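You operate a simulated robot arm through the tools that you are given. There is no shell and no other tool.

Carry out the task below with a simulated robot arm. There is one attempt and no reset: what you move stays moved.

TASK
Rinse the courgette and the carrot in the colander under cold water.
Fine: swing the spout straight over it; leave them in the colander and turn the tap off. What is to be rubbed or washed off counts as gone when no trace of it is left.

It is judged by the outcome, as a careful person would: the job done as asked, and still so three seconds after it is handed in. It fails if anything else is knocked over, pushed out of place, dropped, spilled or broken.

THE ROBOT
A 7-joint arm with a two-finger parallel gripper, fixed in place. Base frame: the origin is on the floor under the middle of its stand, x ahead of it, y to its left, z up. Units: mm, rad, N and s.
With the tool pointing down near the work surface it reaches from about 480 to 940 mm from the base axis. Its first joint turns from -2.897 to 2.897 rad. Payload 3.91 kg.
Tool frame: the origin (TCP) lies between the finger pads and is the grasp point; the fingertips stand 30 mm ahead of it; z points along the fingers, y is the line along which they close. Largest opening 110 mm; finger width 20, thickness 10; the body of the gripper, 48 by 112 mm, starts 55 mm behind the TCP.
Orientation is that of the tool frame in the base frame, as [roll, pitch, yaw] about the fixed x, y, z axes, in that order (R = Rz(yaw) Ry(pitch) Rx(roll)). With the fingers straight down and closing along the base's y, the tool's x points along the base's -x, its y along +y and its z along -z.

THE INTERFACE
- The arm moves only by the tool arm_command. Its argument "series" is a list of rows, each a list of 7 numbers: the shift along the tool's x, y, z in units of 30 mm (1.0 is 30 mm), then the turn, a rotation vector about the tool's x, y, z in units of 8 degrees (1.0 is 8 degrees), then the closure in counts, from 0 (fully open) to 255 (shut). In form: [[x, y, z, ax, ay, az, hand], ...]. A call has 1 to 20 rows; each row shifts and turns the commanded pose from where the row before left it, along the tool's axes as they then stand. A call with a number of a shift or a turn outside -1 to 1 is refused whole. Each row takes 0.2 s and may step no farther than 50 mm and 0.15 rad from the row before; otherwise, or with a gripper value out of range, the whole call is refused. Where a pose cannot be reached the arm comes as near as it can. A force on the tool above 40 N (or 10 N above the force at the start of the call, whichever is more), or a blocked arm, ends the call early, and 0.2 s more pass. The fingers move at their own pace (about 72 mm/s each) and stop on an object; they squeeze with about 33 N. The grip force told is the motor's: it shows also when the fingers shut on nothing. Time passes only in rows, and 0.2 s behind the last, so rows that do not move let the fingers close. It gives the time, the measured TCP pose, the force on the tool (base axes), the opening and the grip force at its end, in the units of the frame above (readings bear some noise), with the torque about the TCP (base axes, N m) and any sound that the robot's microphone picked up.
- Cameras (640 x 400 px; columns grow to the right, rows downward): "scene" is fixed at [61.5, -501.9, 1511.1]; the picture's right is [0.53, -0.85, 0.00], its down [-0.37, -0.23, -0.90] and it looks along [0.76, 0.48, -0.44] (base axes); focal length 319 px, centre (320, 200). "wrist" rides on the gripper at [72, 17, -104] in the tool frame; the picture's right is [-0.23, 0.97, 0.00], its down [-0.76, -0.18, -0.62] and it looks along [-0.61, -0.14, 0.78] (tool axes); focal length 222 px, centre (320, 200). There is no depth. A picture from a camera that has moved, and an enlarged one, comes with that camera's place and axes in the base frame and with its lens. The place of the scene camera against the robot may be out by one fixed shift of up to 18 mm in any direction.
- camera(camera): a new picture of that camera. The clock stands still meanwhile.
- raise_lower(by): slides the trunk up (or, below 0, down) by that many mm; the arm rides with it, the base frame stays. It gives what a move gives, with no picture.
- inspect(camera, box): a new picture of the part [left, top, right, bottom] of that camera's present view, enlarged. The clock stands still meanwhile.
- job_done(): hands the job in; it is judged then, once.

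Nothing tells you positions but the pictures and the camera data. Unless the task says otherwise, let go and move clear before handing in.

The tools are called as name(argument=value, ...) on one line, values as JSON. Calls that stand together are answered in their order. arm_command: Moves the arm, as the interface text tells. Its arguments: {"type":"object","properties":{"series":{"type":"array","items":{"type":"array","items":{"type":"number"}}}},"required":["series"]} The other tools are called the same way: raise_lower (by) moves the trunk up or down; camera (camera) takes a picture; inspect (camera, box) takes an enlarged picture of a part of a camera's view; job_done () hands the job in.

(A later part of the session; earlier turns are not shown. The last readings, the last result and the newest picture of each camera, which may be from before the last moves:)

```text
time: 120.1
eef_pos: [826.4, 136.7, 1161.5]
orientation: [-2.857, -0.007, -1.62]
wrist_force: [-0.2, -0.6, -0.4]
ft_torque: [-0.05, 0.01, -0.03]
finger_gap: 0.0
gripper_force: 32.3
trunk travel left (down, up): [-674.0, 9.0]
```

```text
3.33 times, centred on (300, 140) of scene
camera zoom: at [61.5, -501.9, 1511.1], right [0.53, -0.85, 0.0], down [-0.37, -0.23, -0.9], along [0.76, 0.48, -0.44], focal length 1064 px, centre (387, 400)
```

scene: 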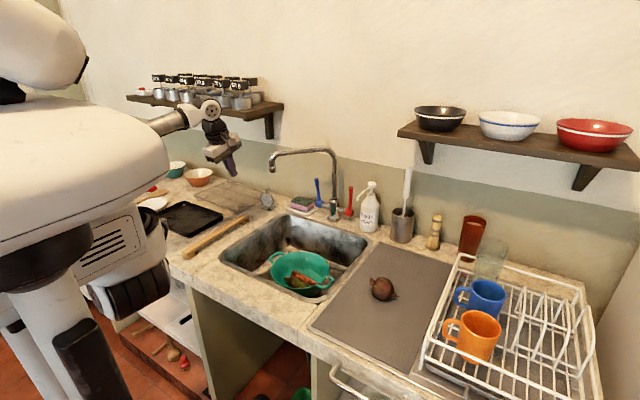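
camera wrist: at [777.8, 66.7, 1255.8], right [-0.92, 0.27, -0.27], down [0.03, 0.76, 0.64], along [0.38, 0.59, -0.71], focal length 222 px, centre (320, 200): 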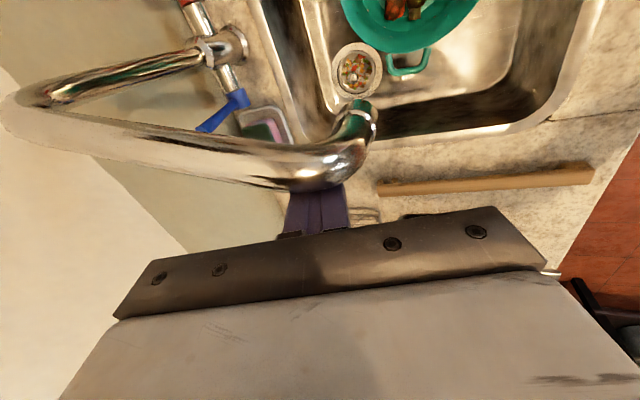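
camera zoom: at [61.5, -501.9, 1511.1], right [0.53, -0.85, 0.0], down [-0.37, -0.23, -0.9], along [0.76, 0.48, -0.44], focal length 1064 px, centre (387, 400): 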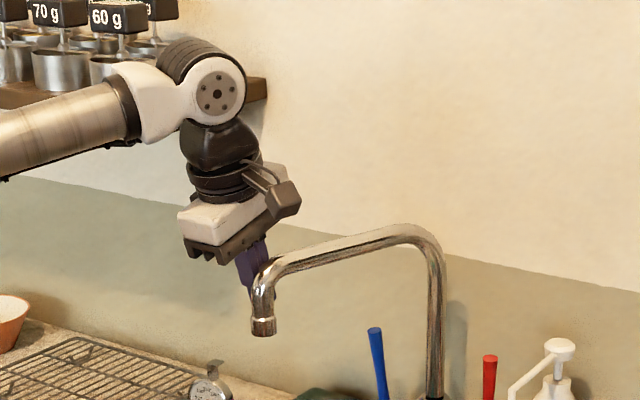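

It's at about 161° now. I'll keep going to about 180°.

arm_command(series=[[0.387, 0.129, -0.038, 0, 0, 0, 255], [0.387, 0.129, -0.038, 0, 0, 0, 255], [0.387, 0.129, -0.038, 0, 0, 0, 255], [0.404, 0.061, -0.018, 0, 0, 0, 255], [0.404, 0.061, -0.018, 0, 0, 0, 255], [0, 0, 0, 0, 0, 0, 255]])

camera(camera="wrist")

inspect(camera="scene", box=[220, 100, 380, 300])

```text
time: 121.5
eef_pos: [805.2, 78.8, 1159.4]
orientation: [-2.856, -0.004, -1.62]
wrist_force: [-0.4, 1.0, -0.3]
ft_torque: [-0.02, 0.0, 0.01]
finger_gap: 0.0
gripper_force: 33.0
trunk travel left (down, up): [-674.0, 9.0]
```

```text
taken
camera wrist: at [758.6, 9.1, 1255.4], right [-0.92, 0.27, -0.27], down [0.03, 0.76, 0.64], along [0.38, 0.59, -0.71], focal length 222 px, centre (320, 200)
```

wrist: 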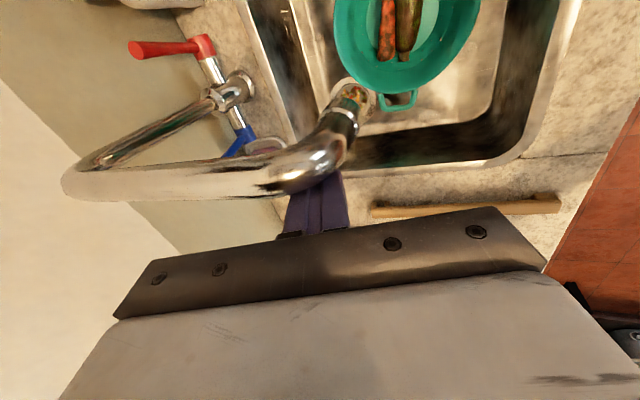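

```text
2.00 times, centred on (300, 200) of scene
camera zoom: at [61.5, -501.9, 1511.1], right [0.53, -0.85, 0.0], down [-0.37, -0.23, -0.9], along [0.76, 0.48, -0.44], focal length 639 px, centre (360, 200)
```

zoom: 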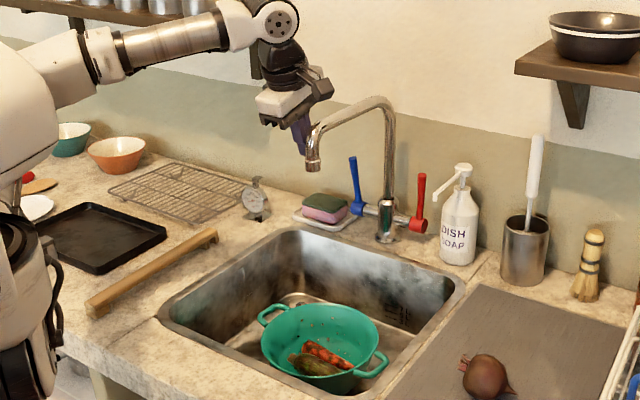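

The nozzle is now at about (793,46). Another 16 mm in -y puts it over the colander's centre line.

arm_command(series=[[0.267, -0.013, 0.004, 0, 0, 0, 255], [0.267, -0.013, 0.004, 0, 0, 0, 255], [0, 0, 0, 0, 0, 0, 255]])

camera(camera="wrist")

inspect(camera="scene", box=[240, 120, 380, 300])

```text
time: 122.3
eef_pos: [806.0, 64.6, 1160.4]
orientation: [-2.856, -0.003, -1.619]
wrist_force: [0.3, 0.6, 0.0]
ft_torque: [-0.01, 0.0, 0.0]
finger_gap: 0.2
gripper_force: 33.2
trunk travel left (down, up): [-674.0, 9.0]
```

```text
taken
camera wrist: at [758.6, -6.7, 1255.7], right [-0.92, 0.27, -0.27], down [0.03, 0.76, 0.64], along [0.38, 0.59, -0.71], focal length 222 px, centre (320, 200)
```

wrist: 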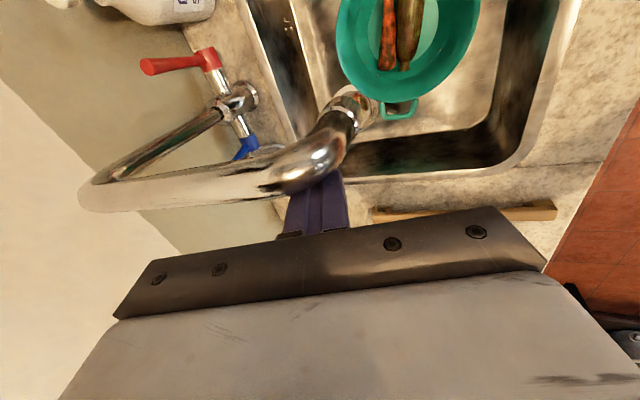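

```text
2.22 times, centred on (310, 210) of scene
camera zoom: at [61.5, -501.9, 1511.1], right [0.53, -0.85, 0.0], down [-0.37, -0.23, -0.9], along [0.76, 0.48, -0.44], focal length 710 px, centre (342, 178)
```

zoom: 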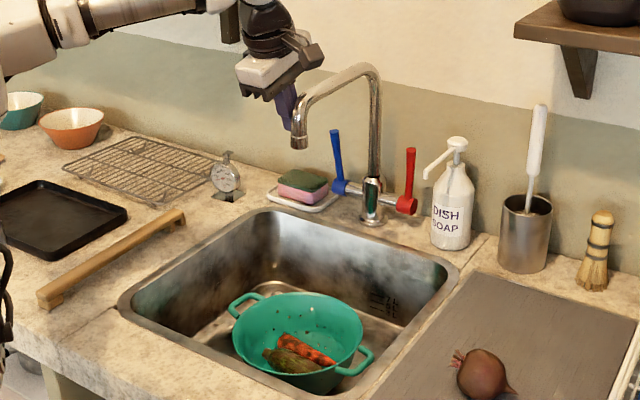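

The spout's nozzle is now over the colander at about (793,30). I'll draw the fingers away to the left and back so it stays there.

arm_command(series=[[-0.7, 0.033, -0.01, 0, 0, 0, 255], [-0.9, 0.042, -0.012, 0, 0, 0, 255], [-0.5, 0.7, -0.21, 0, 0, 0, 255], [-0.3, 0.9, -0.27, 0, 0, 0, 255], [-0.3, 0.9, -0.27, 0, 0, 0, 255], [0, 0.95, -0.28, 0, 0, 0, 255], [0, 0.5, -0.15, 0, 0, 0, 255], [0, 0, 0, -1, 0, 0, 255], [0, 0, 0, -1, 0, 0, 255], [0, 0, 0, 0, 0, 0, 255]])

camera(camera="scene")

camera(camera="wrist")

```text
time: 124.5
eef_pos: [684.0, 149.6, 1161.7]
orientation: [-3.137, -0.006, -1.621]
wrist_force: [-0.1, 0.6, -0.1]
ft_torque: [-0.03, 0.03, 0.03]
finger_gap: 0.0
gripper_force: 32.7
trunk travel left (down, up): [-674.0, 9.0]
```

```text
taken
```

scene: 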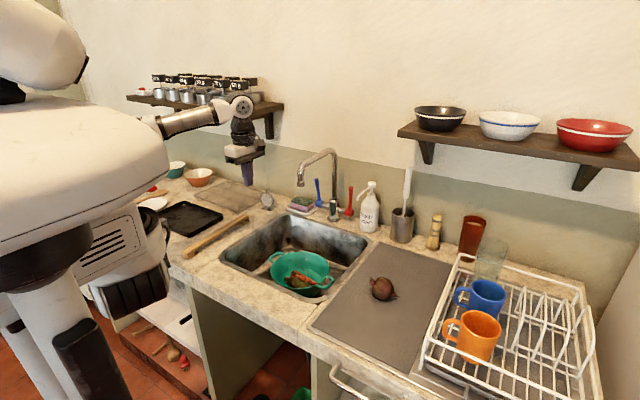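

```text
taken
camera wrist: at [664.8, 79.6, 1265.3], right [-0.96, 0.27, 0.0], down [0.21, 0.76, 0.62], along [0.17, 0.6, -0.78], focal length 222 px, centre (320, 200)
```

wrist: 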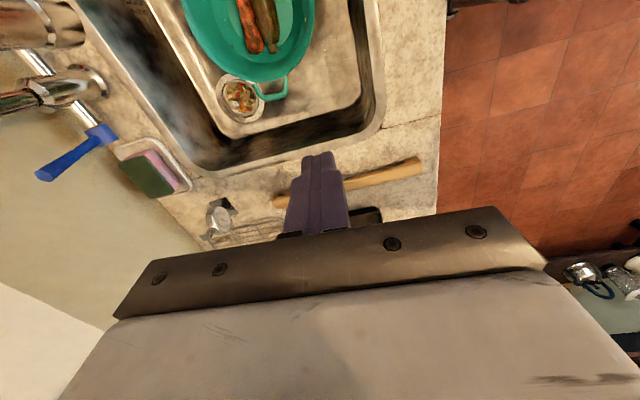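

The spout is in place over the colander. Now for the cold (blue) lever, I'll turn the hand so the fingers close sideways, ready to grip the lever from the front-left.

arm_command(series=[[0, 0, 0, 0, 0, 1, 140], [0, 0, 0, 0, 0, 1, 140], [0, 0, 0, 0, 0, 1, 140], [0, 0, 0, 0, 0, 1, 140], [0, 0, 0, 0, 0, 1, 140], [0, 0, 0, 0, 0, 1, 140], [0, 0, 0, 0, 0, 1, 140], [0, 0, 0, 0, 0, 1, 140], [0, 0, 0, 0, 0, 1, 140], [0, 0, 0, 0, 0, 1, 140], [0, 0, 0, 0, 0, 1, 140], [0, 0, 0, 0, 0, 1, 140], [0, 0, 0, 0, 0, 1, 140], [0, 0, 0, 0, 0, 0, 140]])

arm_command(series=[[0, 0, 0, 0, -1, 0, 140], [0, 0, 0, 0, -1, 0, 140], [0, 0, 0, 0, -1, 0, 140], [0, 0, 0, 0, -1, 0, 140], [0, 0, 0, 0, -1, 0, 140], [0, 0, 0, 0, -1, 0, 140], [0, 0, 0, 0, -1, 0, 140], [0, 0, 0, 0, 0, 0, 140]])

camera(camera="scene")

camera(camera="wrist")

```text
time: 127.5
eef_pos: [685.0, 151.0, 1162.4]
orientation: [-3.137, 0.006, 2.848]
wrist_force: [0.1, 0.1, -0.1]
ft_torque: [0.02, -0.01, 0.0]
finger_gap: 49.7
gripper_force: 0.0
trunk travel left (down, up): [-674.0, 9.0]
```

```text
time: 129.3
eef_pos: [685.9, 150.9, 1161.7]
orientation: [-3.136, 0.985, 2.853]
wrist_force: [1.2, 0.7, 0.0]
ft_torque: [0.03, -0.03, -0.02]
finger_gap: 49.6
gripper_force: 0.0
trunk travel left (down, up): [-674.0, 9.0]
```

```text
taken
```

scene: 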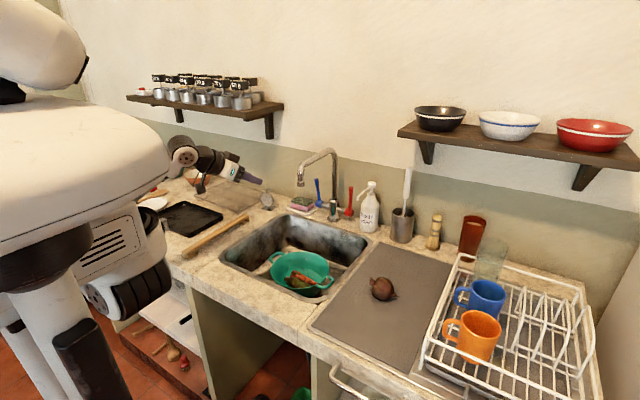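

```text
taken
camera wrist: at [569.9, 202.7, 1158.0], right [0.4, 0.9, 0.19], down [-0.14, -0.14, 0.98], along [0.9, -0.42, 0.07], focal length 222 px, centre (320, 200)
```

wrist: 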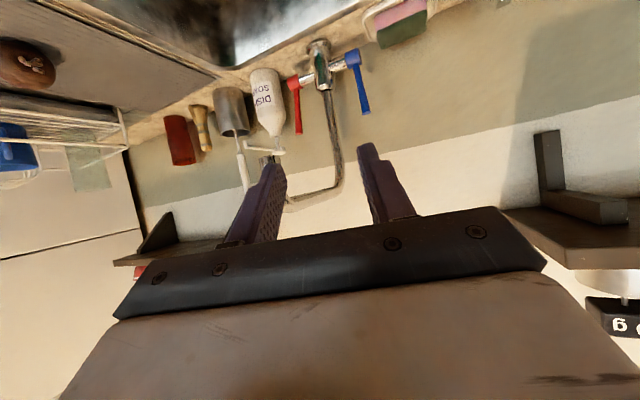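

Now I have an excellent frontal (upside-down) view of the tap. I'll enlarge it.

inspect(camera="wrist", box=[240, 20, 420, 210])

inspect(camera="scene", box=[280, 140, 380, 230])

```text
2.11 times, centred on (330, 115) of wrist
camera zoom: at [569.9, 202.7, 1158.0], right [0.4, 0.9, 0.19], down [-0.14, -0.14, 0.98], along [0.9, -0.42, 0.07], focal length 468 px, centre (299, 379)
```

zoom: 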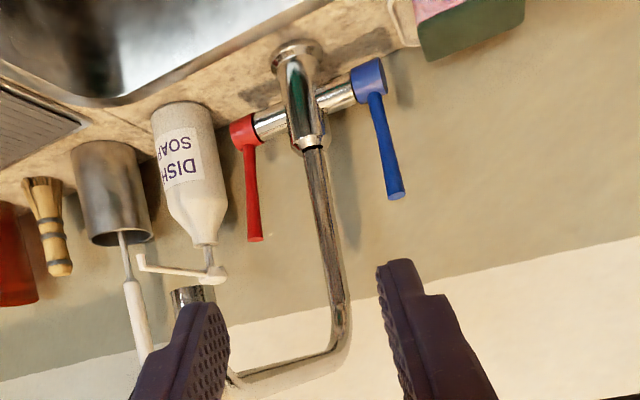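

```text
4.44 times, centred on (330, 185) of scene
camera zoom: at [61.5, -501.9, 1511.1], right [0.53, -0.85, 0.0], down [-0.37, -0.23, -0.9], along [0.76, 0.48, -0.44], focal length 1419 px, centre (276, 267)
```

zoom: 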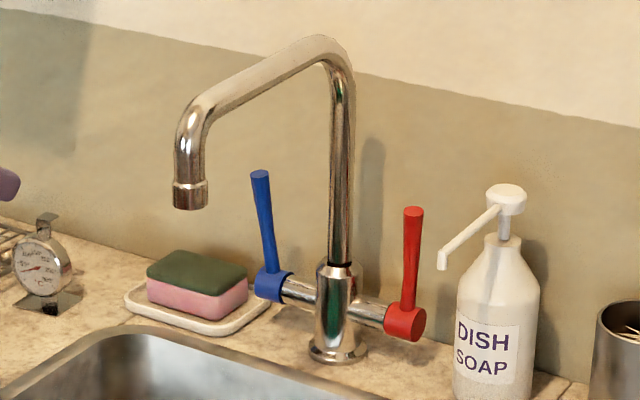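

I can see both levers clearly, upright on their hubs. The blue lever's grip point is near (1015,129,1018). I'll move to a standoff about 100 mm in front of it along the finger direction.

arm_command(series=[[-0.192, 0.242, 0.826, 0, 0, 0, 140], [-0.192, 0.242, 0.826, 0, 0, 0, 140], [-0.192, 0.242, 0.826, 0, 0, 0, 140], [-0.192, 0.242, 0.826, 0, 0, 0, 140], [-0.192, 0.242, 0.826, 0, 0, 0, 140], [-0.192, 0.242, 0.826, 0, 0, 0, 140], [-0.192, 0.242, 0.826, 0, 0, 0, 140], [-0.192, 0.242, 0.826, 0, 0, 0, 140], [0, 0, 0, 0, 0, 0, 140]])

camera(camera="wrist")

camera(camera="scene")

```text
time: 131.3
eef_pos: [886.1, 149.4, 1089.6]
orientation: [-3.136, 0.984, 2.853]
wrist_force: [0.2, 0.6, -0.1]
ft_torque: [0.03, 0.03, 0.0]
finger_gap: 49.6
gripper_force: 0.1
trunk travel left (down, up): [-674.0, 9.0]
```

```text
taken
camera wrist: at [769.5, 202.8, 1086.8], right [0.4, 0.9, 0.19], down [-0.14, -0.14, 0.98], along [0.9, -0.42, 0.07], focal length 222 px, centre (320, 200)
```

wrist: 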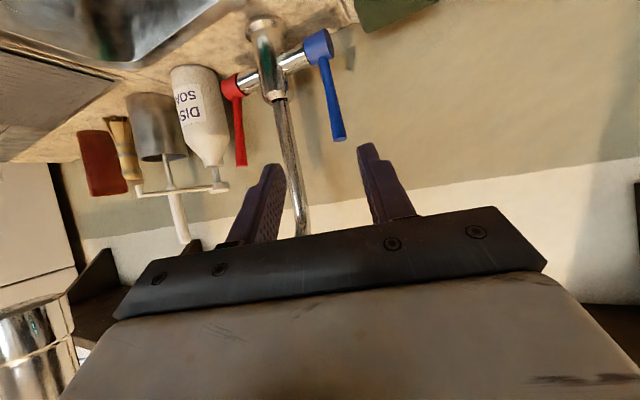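

```text
taken
```

scene: 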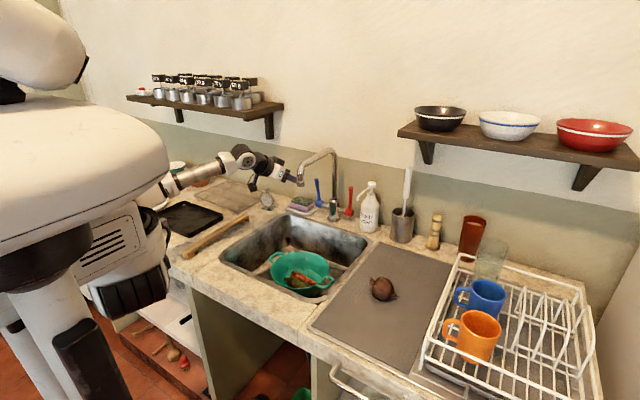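

The lever is coming nicely between the fingers' line. I'll advance to a closer standoff and re-check.

arm_command(series=[[-0.085, 0.172, 0.772, 0, 0, 0, 140], [-0.085, 0.172, 0.772, 0, 0, 0, 140], [-0.085, 0.172, 0.772, 0, 0, 0, 140], [0, 0, 0, 0, 0, 0, 140]])

camera(camera="wrist")

inspect(camera="scene", box=[260, 130, 380, 230])

```text
time: 132.3
eef_pos: [947.7, 146.6, 1056.1]
orientation: [-3.136, 0.984, 2.853]
wrist_force: [-0.1, 0.3, 0.1]
ft_torque: [0.0, 0.04, 0.02]
finger_gap: 49.5
gripper_force: 0.0
trunk travel left (down, up): [-674.0, 9.0]
```

```text
taken
camera wrist: at [833.1, 199.6, 1053.5], right [0.4, 0.9, 0.19], down [-0.14, -0.14, 0.98], along [0.9, -0.42, 0.07], focal length 222 px, centre (320, 200)
```

wrist: 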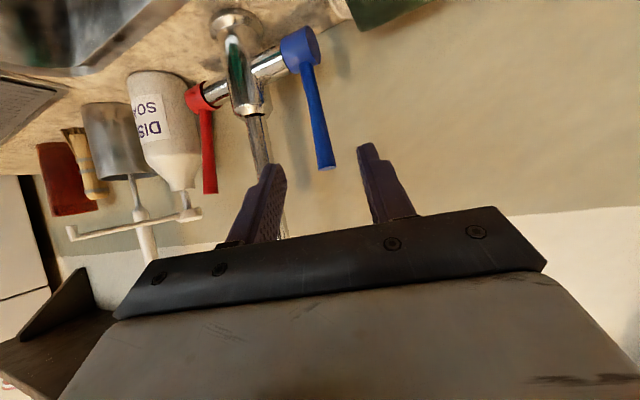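

```text
4.00 times, centred on (320, 180) of scene
camera zoom: at [61.5, -501.9, 1511.1], right [0.53, -0.85, 0.0], down [-0.37, -0.23, -0.9], along [0.76, 0.48, -0.44], focal length 1277 px, centre (320, 280)
```

zoom: 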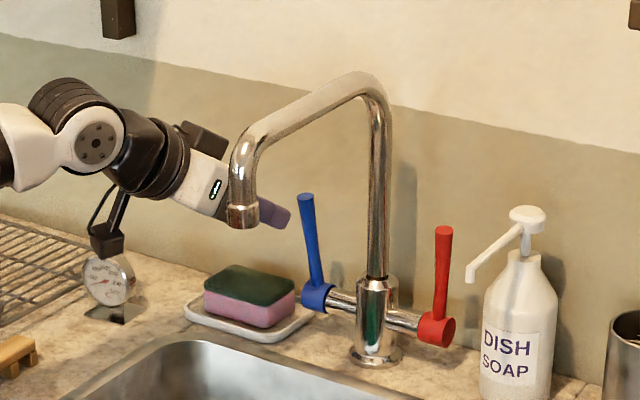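

The lever's grip point is (1004,131,1019), straight ahead along the fingers. I'll advance 69 mm so it sits between the pads.

arm_command(series=[[-0.02, 0.01, 0.6, 0, 0, 0, 140], [-0.02, 0.01, 0.6, 0, 0, 0, 140], [-0.02, 0.01, 0.6, 0, 0, 0, 140], [0, 0, 0.45, 0, 0, 0, 140], [0, 0, 0, 0, 0, 0, 140]])

camera(camera="wrist")

inspect(camera="scene", box=[260, 130, 380, 230])

```text
time: 133.5
eef_pos: [1010.2, 121.5, 1007.6]
orientation: [3.062, 1.058, 2.859]
wrist_force: [-0.5, -0.4, -0.4]
ft_torque: [-0.01, 0.0, 0.03]
finger_gap: 49.6
gripper_force: 0.0
out of reach, approached as far as the arm can: row 3, 4
trunk travel left (down, up): [-674.0, 9.0]
```

```text
taken
camera wrist: at [892.0, 163.9, 995.4], right [0.31, 0.92, 0.24], down [-0.21, -0.17, 0.96], along [0.93, -0.35, 0.14], focal length 222 px, centre (320, 200)
```

wrist: 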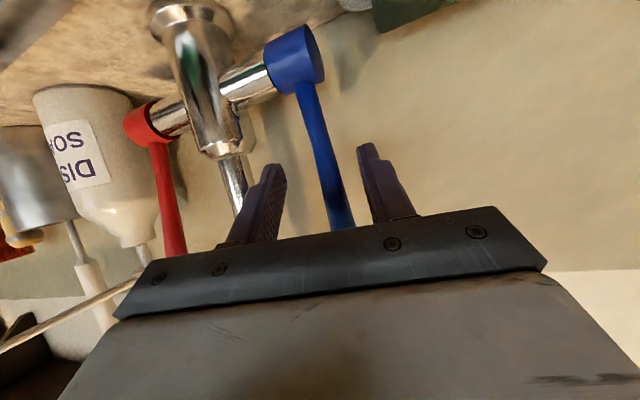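

```text
4.00 times, centred on (320, 180) of scene
camera zoom: at [61.5, -501.9, 1511.1], right [0.53, -0.85, 0.0], down [-0.37, -0.23, -0.9], along [0.76, 0.48, -0.44], focal length 1277 px, centre (320, 280)
```

zoom: 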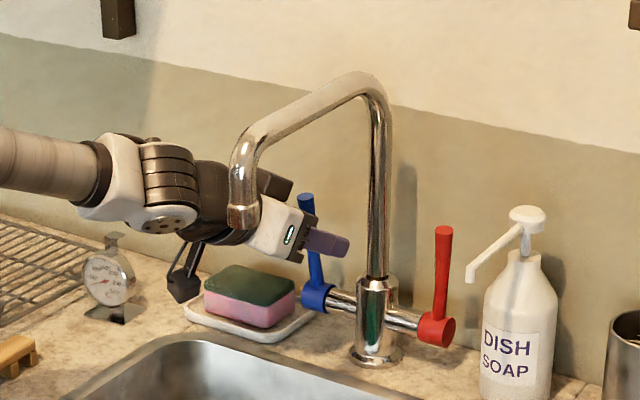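

The lever is between the fingers, slightly to the right of centre. I'll shift about 6 mm that way and back off a few millimetres for reach.

arm_command(series=[[0, 0.2, -0.15, 0, 0, 0, 140], [0, 0, 0, 0, 0, 0, 140]])

camera(camera="wrist")

```text
time: 134.1
eef_pos: [1011.2, 122.9, 1008.7]
orientation: [3.078, 1.067, 2.847]
wrist_force: [0.6, 0.7, -0.6]
ft_torque: [0.0, -0.02, 0.02]
finger_gap: 49.6
gripper_force: 0.1
out of reach, approached as far as the arm can: row 1
trunk travel left (down, up): [-674.0, 9.0]
```

```text
taken
camera wrist: at [894.8, 169.1, 996.3], right [0.34, 0.91, 0.23], down [-0.22, -0.16, 0.96], along [0.92, -0.37, 0.15], focal length 222 px, centre (320, 200)
```

wrist: 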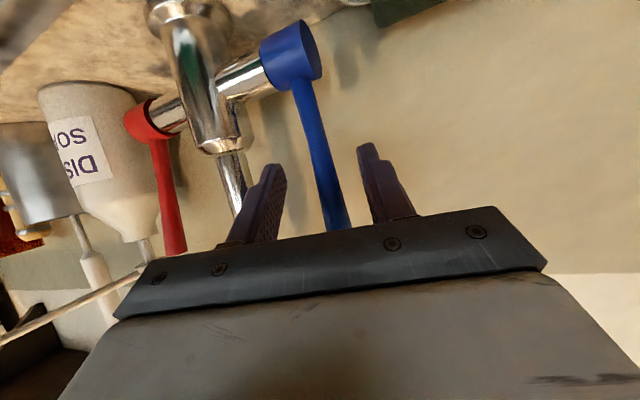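

The lever sits between the pads, so I'll close gently on it.

arm_command(series=[[0, 0, 0, 0, 0, 0, 170], [0, 0, 0, 0, 0, 0, 190], [0, 0, 0, 0, 0, 0, 205], [0, 0, 0, 0, 0, 0, 220], [0, 0, 0, 0, 0, 0, 235], [0, 0, 0, 0, 0, 0, 245]])

camera(camera="wrist")

inspect(camera="scene", box=[260, 130, 380, 230])

```text
time: 135.5
eef_pos: [1011.7, 125.7, 1009.8]
orientation: [3.08, 1.066, 2.854]
wrist_force: [1.4, 13.8, 0.5]
ft_torque: [-1.14, -0.16, -0.01]
finger_gap: 14.2
gripper_force: 45.1
trunk travel left (down, up): [-674.0, 9.0]
```

```text
taken
camera wrist: at [894.6, 171.4, 996.4], right [0.33, 0.92, 0.23], down [-0.22, -0.16, 0.96], along [0.92, -0.37, 0.15], focal length 222 px, centre (320, 200)
```

wrist: 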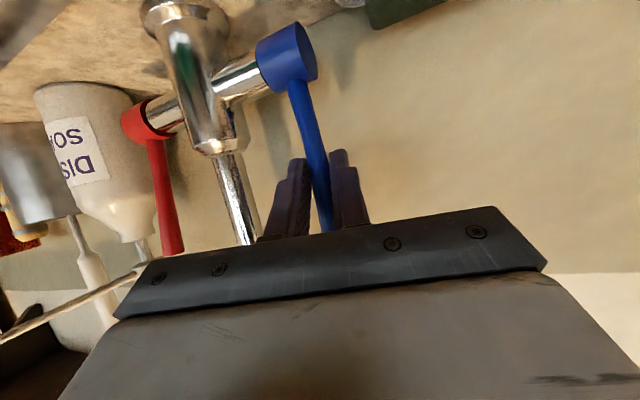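

```text
4.00 times, centred on (320, 180) of scene
camera zoom: at [61.5, -501.9, 1511.1], right [0.53, -0.85, 0.0], down [-0.37, -0.23, -0.9], along [0.76, 0.48, -0.44], focal length 1277 px, centre (320, 280)
```

zoom: 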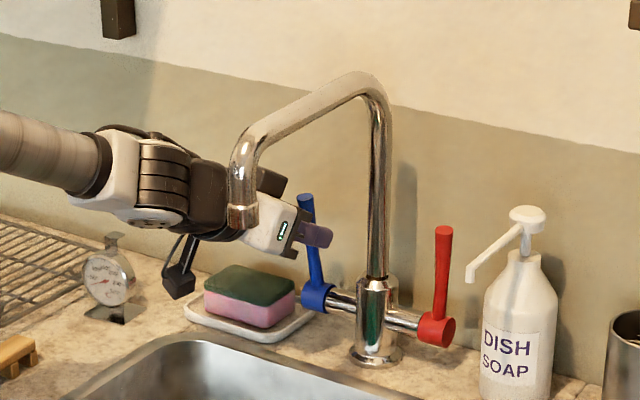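

The blue lever is firmly held at a 14 mm gap. I'll gently pull its top toward the robot along its arc and watch the forces and listen for water.

arm_command(series=[[0.1, -0.037, -0.12, 0, 0, 0, 255], [0.146, -0.055, -0.179, 0, 0, 0, 255], [0.146, -0.055, -0.179, 0, 0, 0, 255], [0, 0, 0, 0, 0, 0, 255]])

camera(camera="scene")

camera(camera="wrist")

```text
time: 136.5
eef_pos: [994.0, 127.9, 1010.0]
orientation: [3.116, 1.032, 2.839]
wrist_force: [19.0, -5.0, -22.2]
ft_torque: [-0.01, -0.71, -0.06]
finger_gap: 12.6
gripper_force: 44.8
out of reach, approached as far as the arm can: row 1
trunk travel left (down, up): [-674.0, 9.0]
```

```text
taken
```

scene: 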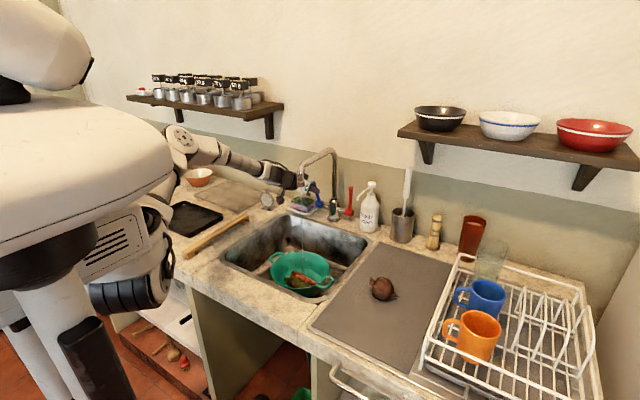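

```text
taken
camera wrist: at [878.4, 178.0, 1000.7], right [0.38, 0.9, 0.21], down [-0.19, -0.14, 0.97], along [0.91, -0.41, 0.12], focal length 222 px, centre (320, 200)
```

wrist: 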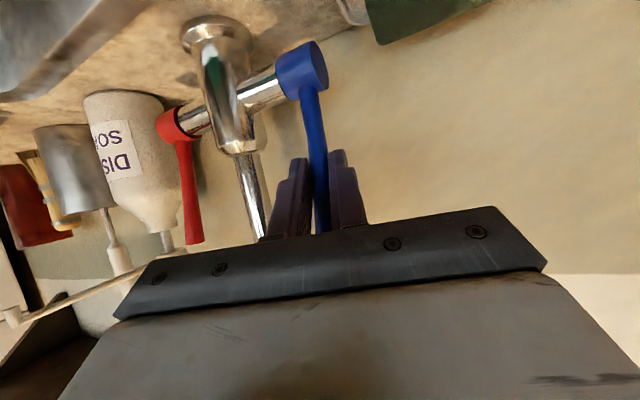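

The lever turned about 15°, and I think a thin stream may have started. I'll look closely.

inspect(camera="scene", box=[230, 150, 370, 310])

```text
2.50 times, centred on (300, 230) of scene
camera zoom: at [61.5, -501.9, 1511.1], right [0.53, -0.85, 0.0], down [-0.37, -0.23, -0.9], along [0.76, 0.48, -0.44], focal length 798 px, centre (370, 125)
```

zoom: 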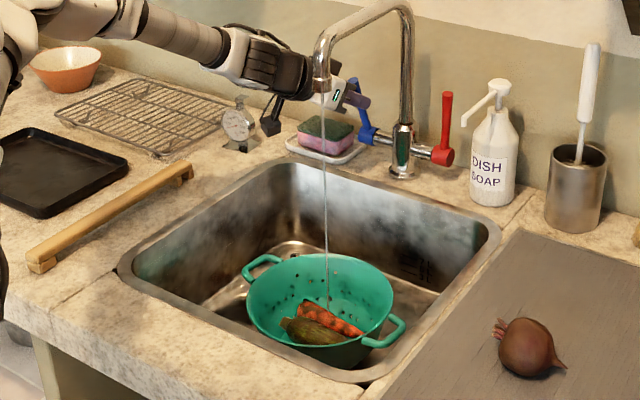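

Cold water is running from the spout straight into the colander, so pulling forward opens it. I'll open it further along the arc for a stronger flow.

arm_command(series=[[0.265, -0.071, -0.121, 0, 0, 0, 255], [0.265, -0.071, -0.121, 0, 0, 0, 255], [0, 0, 0, 0, 0, 0, 255]])

inspect(camera="scene", box=[230, 150, 370, 310])

```text
time: 137.3
eef_pos: [977.6, 127.6, 1006.8]
orientation: [3.109, 1.039, 2.838]
wrist_force: [19.4, -11.1, 0.3]
ft_torque: [0.63, -1.46, 0.37]
finger_gap: 13.9
gripper_force: 44.9
trunk travel left (down, up): [-674.0, 9.0]
```

```text
2.50 times, centred on (300, 230) of scene
camera zoom: at [61.5, -501.9, 1511.1], right [0.53, -0.85, 0.0], down [-0.37, -0.23, -0.9], along [0.76, 0.48, -0.44], focal length 798 px, centre (370, 125)
```

zoom: 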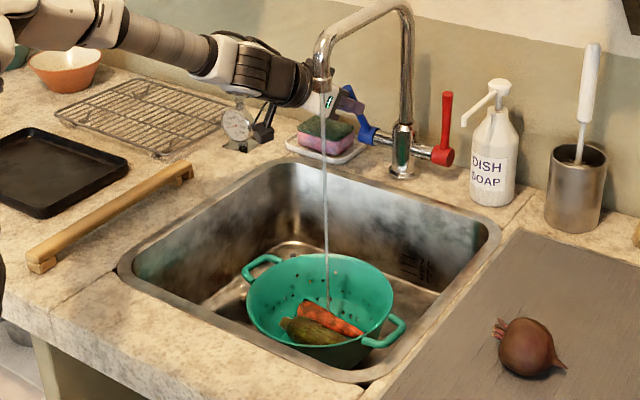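

inspect(camera="scene", box=[275, 250, 335, 300])

camera(camera="wrist")

```text
8.00 times, centred on (305, 275) of scene
camera zoom: at [61.5, -501.9, 1511.1], right [0.53, -0.85, 0.0], down [-0.37, -0.23, -0.9], along [0.76, 0.48, -0.44], focal length 2555 px, centre (440, -400)
```

zoom: 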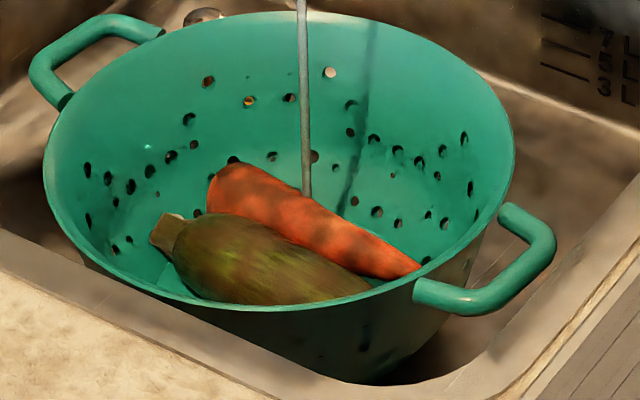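

```text
taken
camera wrist: at [861.8, 178.9, 996.3], right [0.38, 0.9, 0.21], down [-0.2, -0.15, 0.97], along [0.91, -0.41, 0.12], focal length 222 px, centre (320, 200)
```

wrist: 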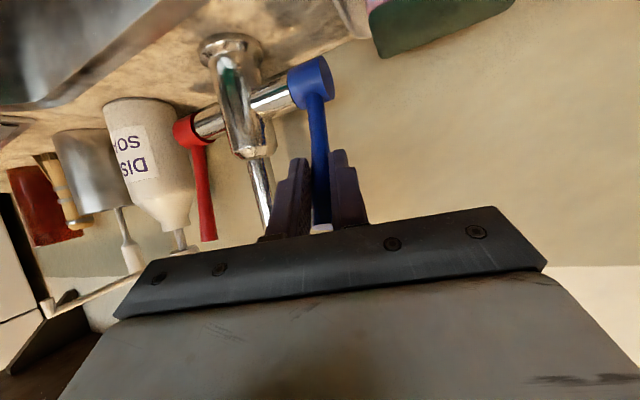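

The water is landing at the carrot, and it's already coming cleaner, but the courgette is still brown. I'll open the lever a bit more and let it run a few seconds.

arm_command(series=[[0.238, -0.09, -0.101, 0, 0, 0, 255], [0.238, -0.08, -0.101, 0, 0, 0, 255], [0.238, -0.07, -0.101, 0, 0, 0, 255], [0, 0, 0, 0, 0, 0, 255], [0, 0, 0, 0, 0, 0, 255], [0, 0, 0, 0, 0, 0, 255], [0, 0, 0, 0, 0, 0, 255], [0, 0, 0, 0, 0, 0, 255]])

inspect(camera="scene", box=[275, 250, 335, 300])

inspect(camera="scene", box=[230, 150, 370, 310])

```text
time: 139.1
eef_pos: [956.6, 130.0, 992.2]
orientation: [3.109, 1.036, 2.841]
wrist_force: [5.5, 3.0, 9.3]
ft_torque: [0.29, -1.11, 0.48]
finger_gap: 13.5
gripper_force: 45.0
trunk travel left (down, up): [-674.0, 9.0]
```

```text
8.00 times, centred on (305, 275) of scene
camera zoom: at [61.5, -501.9, 1511.1], right [0.53, -0.85, 0.0], down [-0.37, -0.23, -0.9], along [0.76, 0.48, -0.44], focal length 2555 px, centre (440, -400)
```

zoom: 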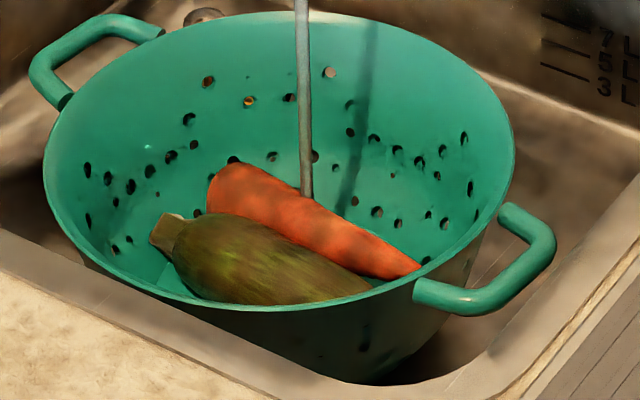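

```text
2.50 times, centred on (300, 230) of scene
camera zoom: at [61.5, -501.9, 1511.1], right [0.53, -0.85, 0.0], down [-0.37, -0.23, -0.9], along [0.76, 0.48, -0.44], focal length 798 px, centre (370, 125)
```

zoom: 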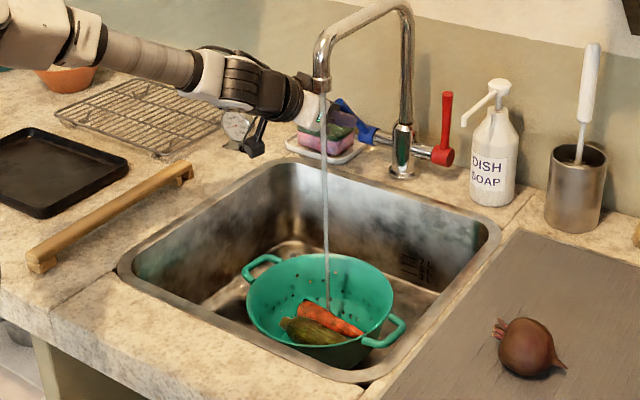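

A good flow now, and both are visibly brightening. I'll hold still and let it run for about 4 s, then check.

arm_command(series=[[0, 0, 0, 0, 0, 0, 255], [0, 0, 0, 0, 0, 0, 255], [0, 0, 0, 0, 0, 0, 255], [0, 0, 0, 0, 0, 0, 255], [0, 0, 0, 0, 0, 0, 255], [0, 0, 0, 0, 0, 0, 255], [0, 0, 0, 0, 0, 0, 255], [0, 0, 0, 0, 0, 0, 255], [0, 0, 0, 0, 0, 0, 255], [0, 0, 0, 0, 0, 0, 255], [0, 0, 0, 0, 0, 0, 255], [0, 0, 0, 0, 0, 0, 255], [0, 0, 0, 0, 0, 0, 255], [0, 0, 0, 0, 0, 0, 255], [0, 0, 0, 0, 0, 0, 255], [0, 0, 0, 0, 0, 0, 255], [0, 0, 0, 0, 0, 0, 255], [0, 0, 0, 0, 0, 0, 255], [0, 0, 0, 0, 0, 0, 255], [0, 0, 0, 0, 0, 0, 255]])

inspect(camera="scene", box=[275, 250, 335, 300])

inspect(camera="scene", box=[230, 150, 370, 310])

```text
time: 143.3
eef_pos: [955.4, 131.3, 991.4]
orientation: [3.114, 1.036, 2.841]
wrist_force: [-5.4, 9.8, 3.4]
ft_torque: [0.6, 0.08, 0.77]
finger_gap: 13.8
gripper_force: 45.0
trunk travel left (down, up): [-674.0, 9.0]
```

```text
8.00 times, centred on (305, 275) of scene
camera zoom: at [61.5, -501.9, 1511.1], right [0.53, -0.85, 0.0], down [-0.37, -0.23, -0.9], along [0.76, 0.48, -0.44], focal length 2555 px, centre (440, -400)
```

zoom: 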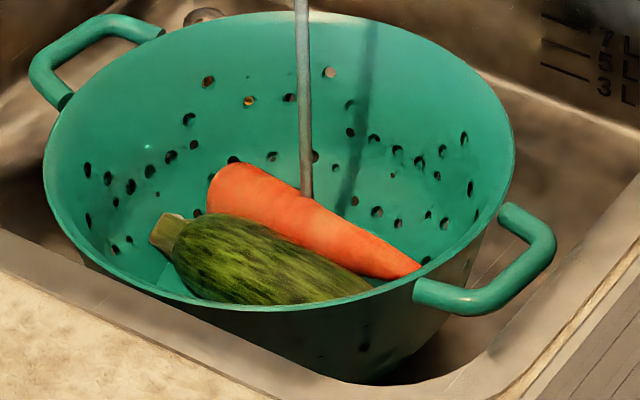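

```text
2.50 times, centred on (300, 230) of scene
camera zoom: at [61.5, -501.9, 1511.1], right [0.53, -0.85, 0.0], down [-0.37, -0.23, -0.9], along [0.76, 0.48, -0.44], focal length 798 px, centre (370, 125)
```

zoom: 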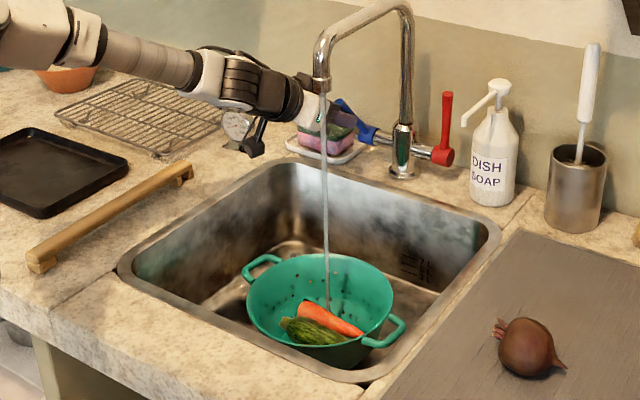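

Both look washed clean now. To be sure no trace is left, I'll run it about 4 s more and compare.

arm_command(series=[[0, 0, 0, 0, 0, 0, 255], [0, 0, 0, 0, 0, 0, 255], [0, 0, 0, 0, 0, 0, 255], [0, 0, 0, 0, 0, 0, 255], [0, 0, 0, 0, 0, 0, 255], [0, 0, 0, 0, 0, 0, 255], [0, 0, 0, 0, 0, 0, 255], [0, 0, 0, 0, 0, 0, 255], [0, 0, 0, 0, 0, 0, 255], [0, 0, 0, 0, 0, 0, 255], [0, 0, 0, 0, 0, 0, 255], [0, 0, 0, 0, 0, 0, 255], [0, 0, 0, 0, 0, 0, 255], [0, 0, 0, 0, 0, 0, 255], [0, 0, 0, 0, 0, 0, 255], [0, 0, 0, 0, 0, 0, 255], [0, 0, 0, 0, 0, 0, 255], [0, 0, 0, 0, 0, 0, 255], [0, 0, 0, 0, 0, 0, 255], [0, 0, 0, 0, 0, 0, 255]])

inspect(camera="scene", box=[275, 250, 335, 300])

camera(camera="scene")

camera(camera="wrist")

```text
time: 147.5
eef_pos: [954.7, 130.3, 992.0]
orientation: [3.111, 1.038, 2.842]
wrist_force: [-5.7, 10.9, 3.6]
ft_torque: [0.62, 0.08, 0.74]
finger_gap: 13.5
gripper_force: 45.2
trunk travel left (down, up): [-674.0, 9.0]
```

```text
8.00 times, centred on (305, 275) of scene
camera zoom: at [61.5, -501.9, 1511.1], right [0.53, -0.85, 0.0], down [-0.37, -0.23, -0.9], along [0.76, 0.48, -0.44], focal length 2555 px, centre (440, -400)
```

zoom: 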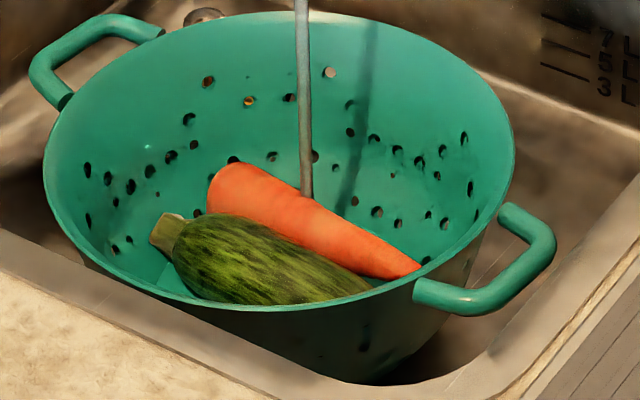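

```text
taken
```

scene: 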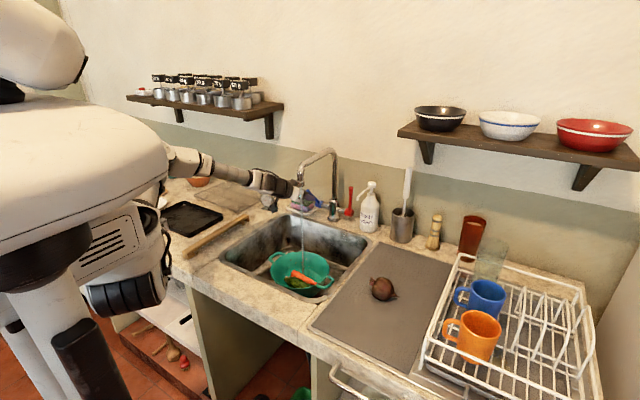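

```text
taken
camera wrist: at [841.0, 180.2, 982.1], right [0.37, 0.9, 0.21], down [-0.2, -0.14, 0.97], along [0.91, -0.4, 0.12], focal length 222 px, centre (320, 200)
```

wrist: 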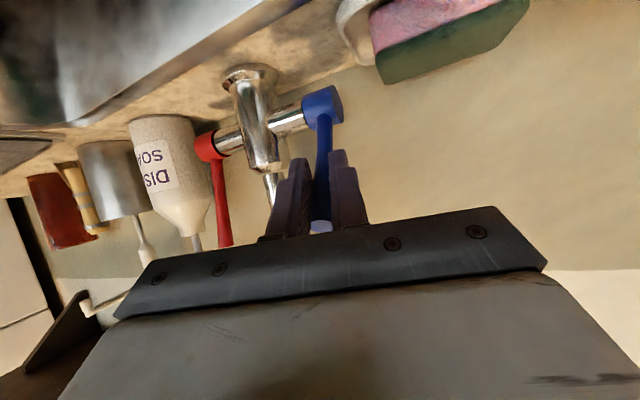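

Clean: bright orange carrot and clear green courgette, with no change since the last look. Now I'll turn the tap off by moving the lever back along the same arc.

arm_command(series=[[-0.238, 0.07, 0.101, 0, 0, 0, 255], [-0.238, 0.08, 0.101, 0, 0, 0, 255], [-0.238, 0.09, 0.101, 0, 0, 0, 255], [-0.265, 0.071, 0.121, 0, 0, 0, 255], [-0.265, 0.071, 0.121, 0, 0, 0, 255], [0, 0, 0, 0, 0, 0, 255]])

inspect(camera="scene", box=[230, 150, 370, 310])

camera(camera="wrist")

```text
time: 148.9
eef_pos: [991.7, 129.6, 1009.0]
orientation: [3.119, 1.031, 2.846]
wrist_force: [-11.8, 3.1, -23.2]
ft_torque: [-0.11, 1.87, -0.24]
finger_gap: 12.9
gripper_force: 45.7
trunk travel left (down, up): [-674.0, 9.0]
```

```text
2.50 times, centred on (300, 230) of scene
camera zoom: at [61.5, -501.9, 1511.1], right [0.53, -0.85, 0.0], down [-0.37, -0.23, -0.9], along [0.76, 0.48, -0.44], focal length 798 px, centre (370, 125)
```

zoom: 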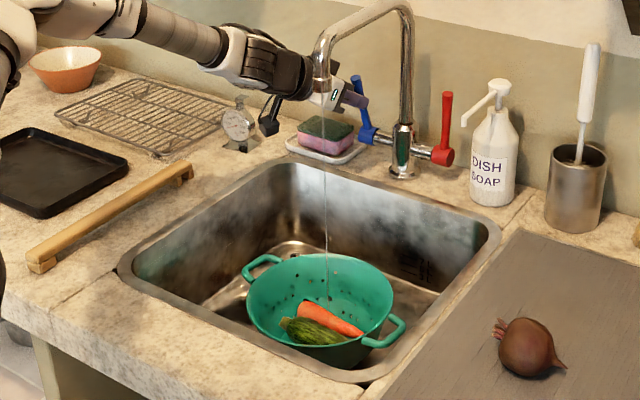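

```text
taken
camera wrist: at [876.1, 179.8, 1001.3], right [0.38, 0.9, 0.21], down [-0.19, -0.14, 0.97], along [0.91, -0.41, 0.12], focal length 222 px, centre (320, 200)
```

wrist: 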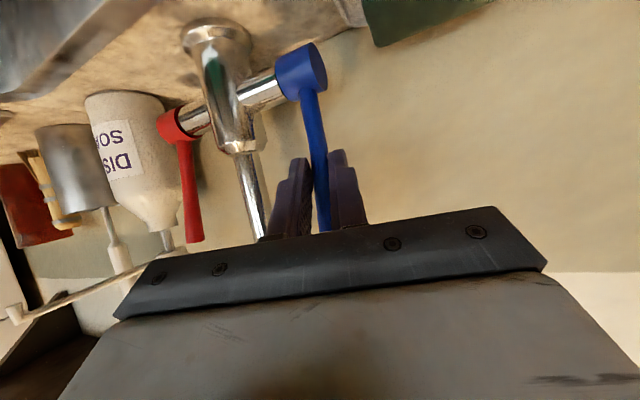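

Only a trickle remains. I'll push the lever the rest of the way back to upright.

arm_command(series=[[-0.08, 0.06, 0.21, 0, 0, 0, 255], [-0.1, 0.06, 0.2, 0, 0, 0, 255], [-0.1, 0.06, 0.2, 0, 0, 0, 255], [0, 0, 0, 0, 0, 0, 255]])

inspect(camera="scene", box=[230, 150, 370, 310])

camera(camera="wrist")

```text
time: 149.6
eef_pos: [1003.9, 128.8, 1014.3]
orientation: [3.122, 1.036, 2.848]
wrist_force: [-13.7, 1.5, 4.9]
ft_torque: [-1.01, 0.19, -0.11]
finger_gap: 13.6
gripper_force: 44.7
trunk travel left (down, up): [-674.0, 9.0]
stopped in row 3: the force on the tool passed its limit at 44 N (the readings are from after the stop); the commanded pose is now the measured one
```

```text
2.50 times, centred on (300, 230) of scene
camera zoom: at [61.5, -501.9, 1511.1], right [0.53, -0.85, 0.0], down [-0.37, -0.23, -0.9], along [0.76, 0.48, -0.44], focal length 798 px, centre (370, 125)
```

zoom: 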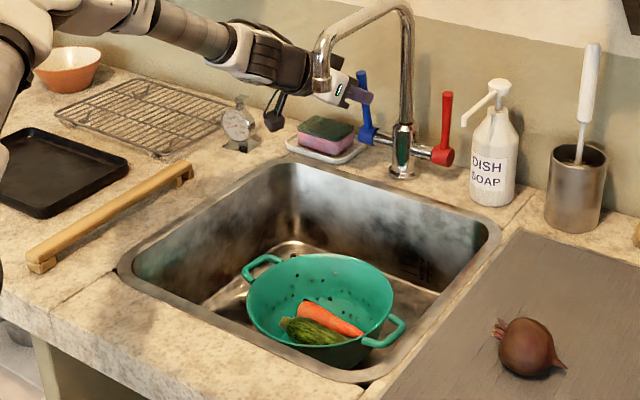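

```text
taken
camera wrist: at [888.0, 179.4, 1004.3], right [0.38, 0.9, 0.21], down [-0.19, -0.14, 0.97], along [0.91, -0.41, 0.12], focal length 222 px, centre (320, 200)
```

wrist: 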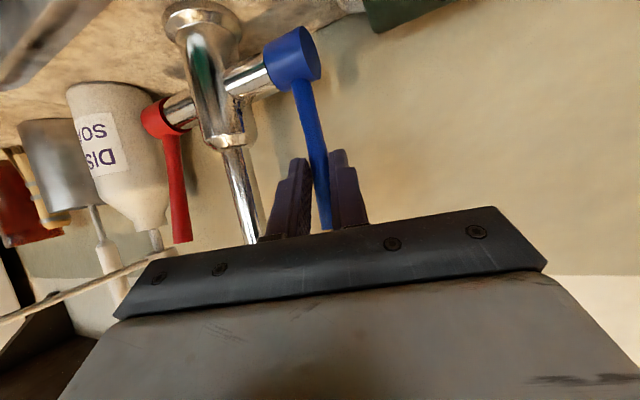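

The lever reached its stop and I can't see a stream. I'll zoom in to be sure.

inspect(camera="scene", box=[275, 160, 335, 300])

inspect(camera="scene", box=[285, 150, 355, 220])

```text
2.86 times, centred on (305, 230) of scene
camera zoom: at [61.5, -501.9, 1511.1], right [0.53, -0.85, 0.0], down [-0.37, -0.23, -0.9], along [0.76, 0.48, -0.44], focal length 912 px, centre (363, 114)
```

zoom: 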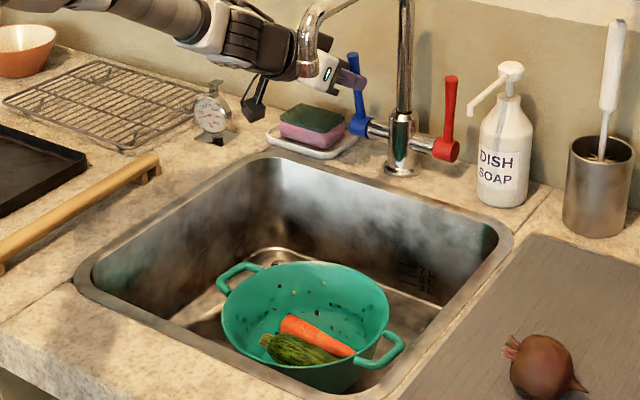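

```text
5.71 times, centred on (320, 185) of scene
camera zoom: at [61.5, -501.9, 1511.1], right [0.53, -0.85, 0.0], down [-0.37, -0.23, -0.9], along [0.76, 0.48, -0.44], focal length 1825 px, centre (320, 286)
```

zoom: 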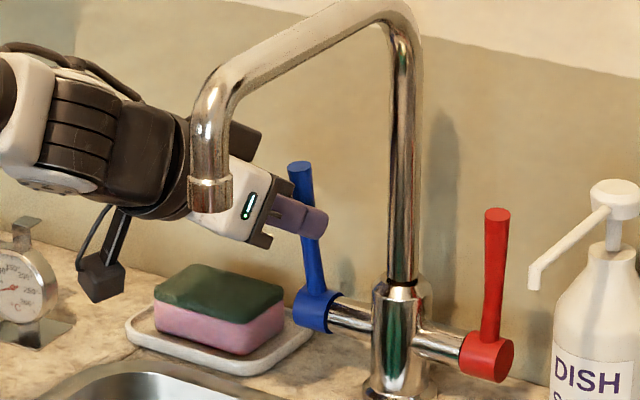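

The water is off and the lever is upright against its stop. I'll release it and withdraw straight back along the fingers.

arm_command(series=[[0, 0, 0, 0, 0, 0, 200], [0, 0, 0, 0, 0, 0, 160], [0, 0, 0, 0, 0, 0, 145], [0, 0, 0, 0, 0, 0, 145], [0, 0, -0.3, 0, 0, 0, 145], [0, 0, -0.6, 0, 0, 0, 145], [0, 0, -0.8, 0, 0, 0, 145], [0, 0, -0.8, 0, 0, 0, 145], [0, 0, -0.8, 0, 0, 0, 145], [0, 0, 0, 0, 0, 0, 145]])

camera(camera="wrist")

camera(camera="scene")

```text
time: 151.8
eef_pos: [923.1, 151.9, 1062.9]
orientation: [3.117, 1.034, 2.843]
wrist_force: [0.9, 0.1, -0.8]
ft_torque: [0.03, -0.03, 0.0]
finger_gap: 47.2
gripper_force: 0.2
trunk travel left (down, up): [-674.0, 9.0]
```

```text
taken
camera wrist: at [808.0, 201.6, 1053.2], right [0.38, 0.9, 0.21], down [-0.19, -0.14, 0.97], along [0.91, -0.41, 0.12], focal length 222 px, centre (320, 200)
```

wrist: 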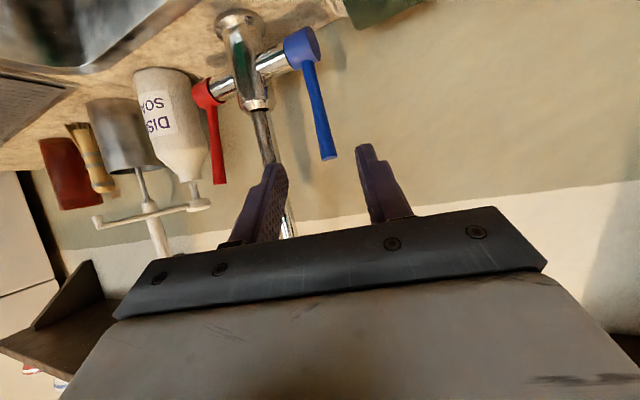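

```text
taken
```

scene: 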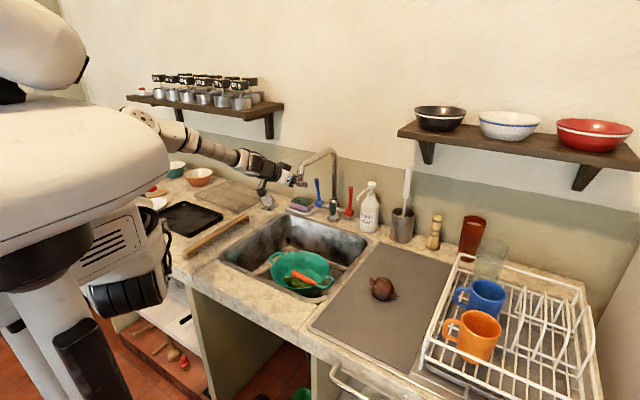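

Released. I'll retreat further to open space, level the tool, and then check everything.

arm_command(series=[[0.15, -0.2, -0.8, 0, 0, 0, 145], [0.15, -0.2, -0.8, 0, 0, 0, 145], [0.15, -0.2, -0.8, 0, 0, 0, 145], [0.15, -0.2, -0.8, 0, 0, 0, 145], [0.15, -0.2, -0.8, 0, 0, 0, 145], [0.15, -0.2, -0.8, 0, 0, 0, 145], [0.15, -0.2, -0.8, 0, 0, 0, 145], [0.15, -0.2, -0.8, 0, 0, 0, 145], [0, 0, 0, 0, 1, 0, 145], [0, 0, 0, 0, 1, 0, 145], [0, 0, 0, 0, 1, 0, 145], [0, 0, 0, 0, 1, 0, 145], [0, 0, 0, 0, 1, 0, 145], [0, 0, 0, 0, 1, 0, 145], [0, 0, 0, 0, 1, 0, 145], [0, 0, 0, 0, 0, 0, 145]])

camera(camera="wrist")

camera(camera="scene")

```text
time: 153.1
eef_pos: [819.8, 45.4, 1099.9]
orientation: [3.127, 1.025, 2.665]
wrist_force: [-0.8, -0.3, 0.5]
ft_torque: [-0.01, -0.03, 0.0]
finger_gap: 47.6
gripper_force: 0.0
trunk travel left (down, up): [-674.0, 9.0]
stopped in row 6: the arm was blocked; the commanded pose is now the measured one
```

```text
taken
camera wrist: at [714.9, 117.6, 1090.9], right [0.54, 0.82, 0.2], down [-0.21, -0.1, 0.97], along [0.81, -0.57, 0.11], focal length 222 px, centre (320, 200)
```

wrist: 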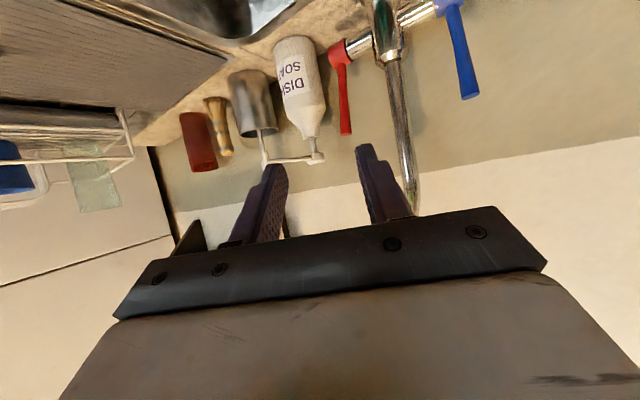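

```text
taken
```

scene: 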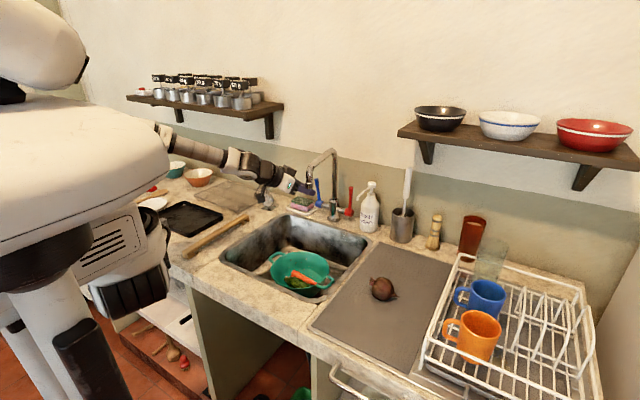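

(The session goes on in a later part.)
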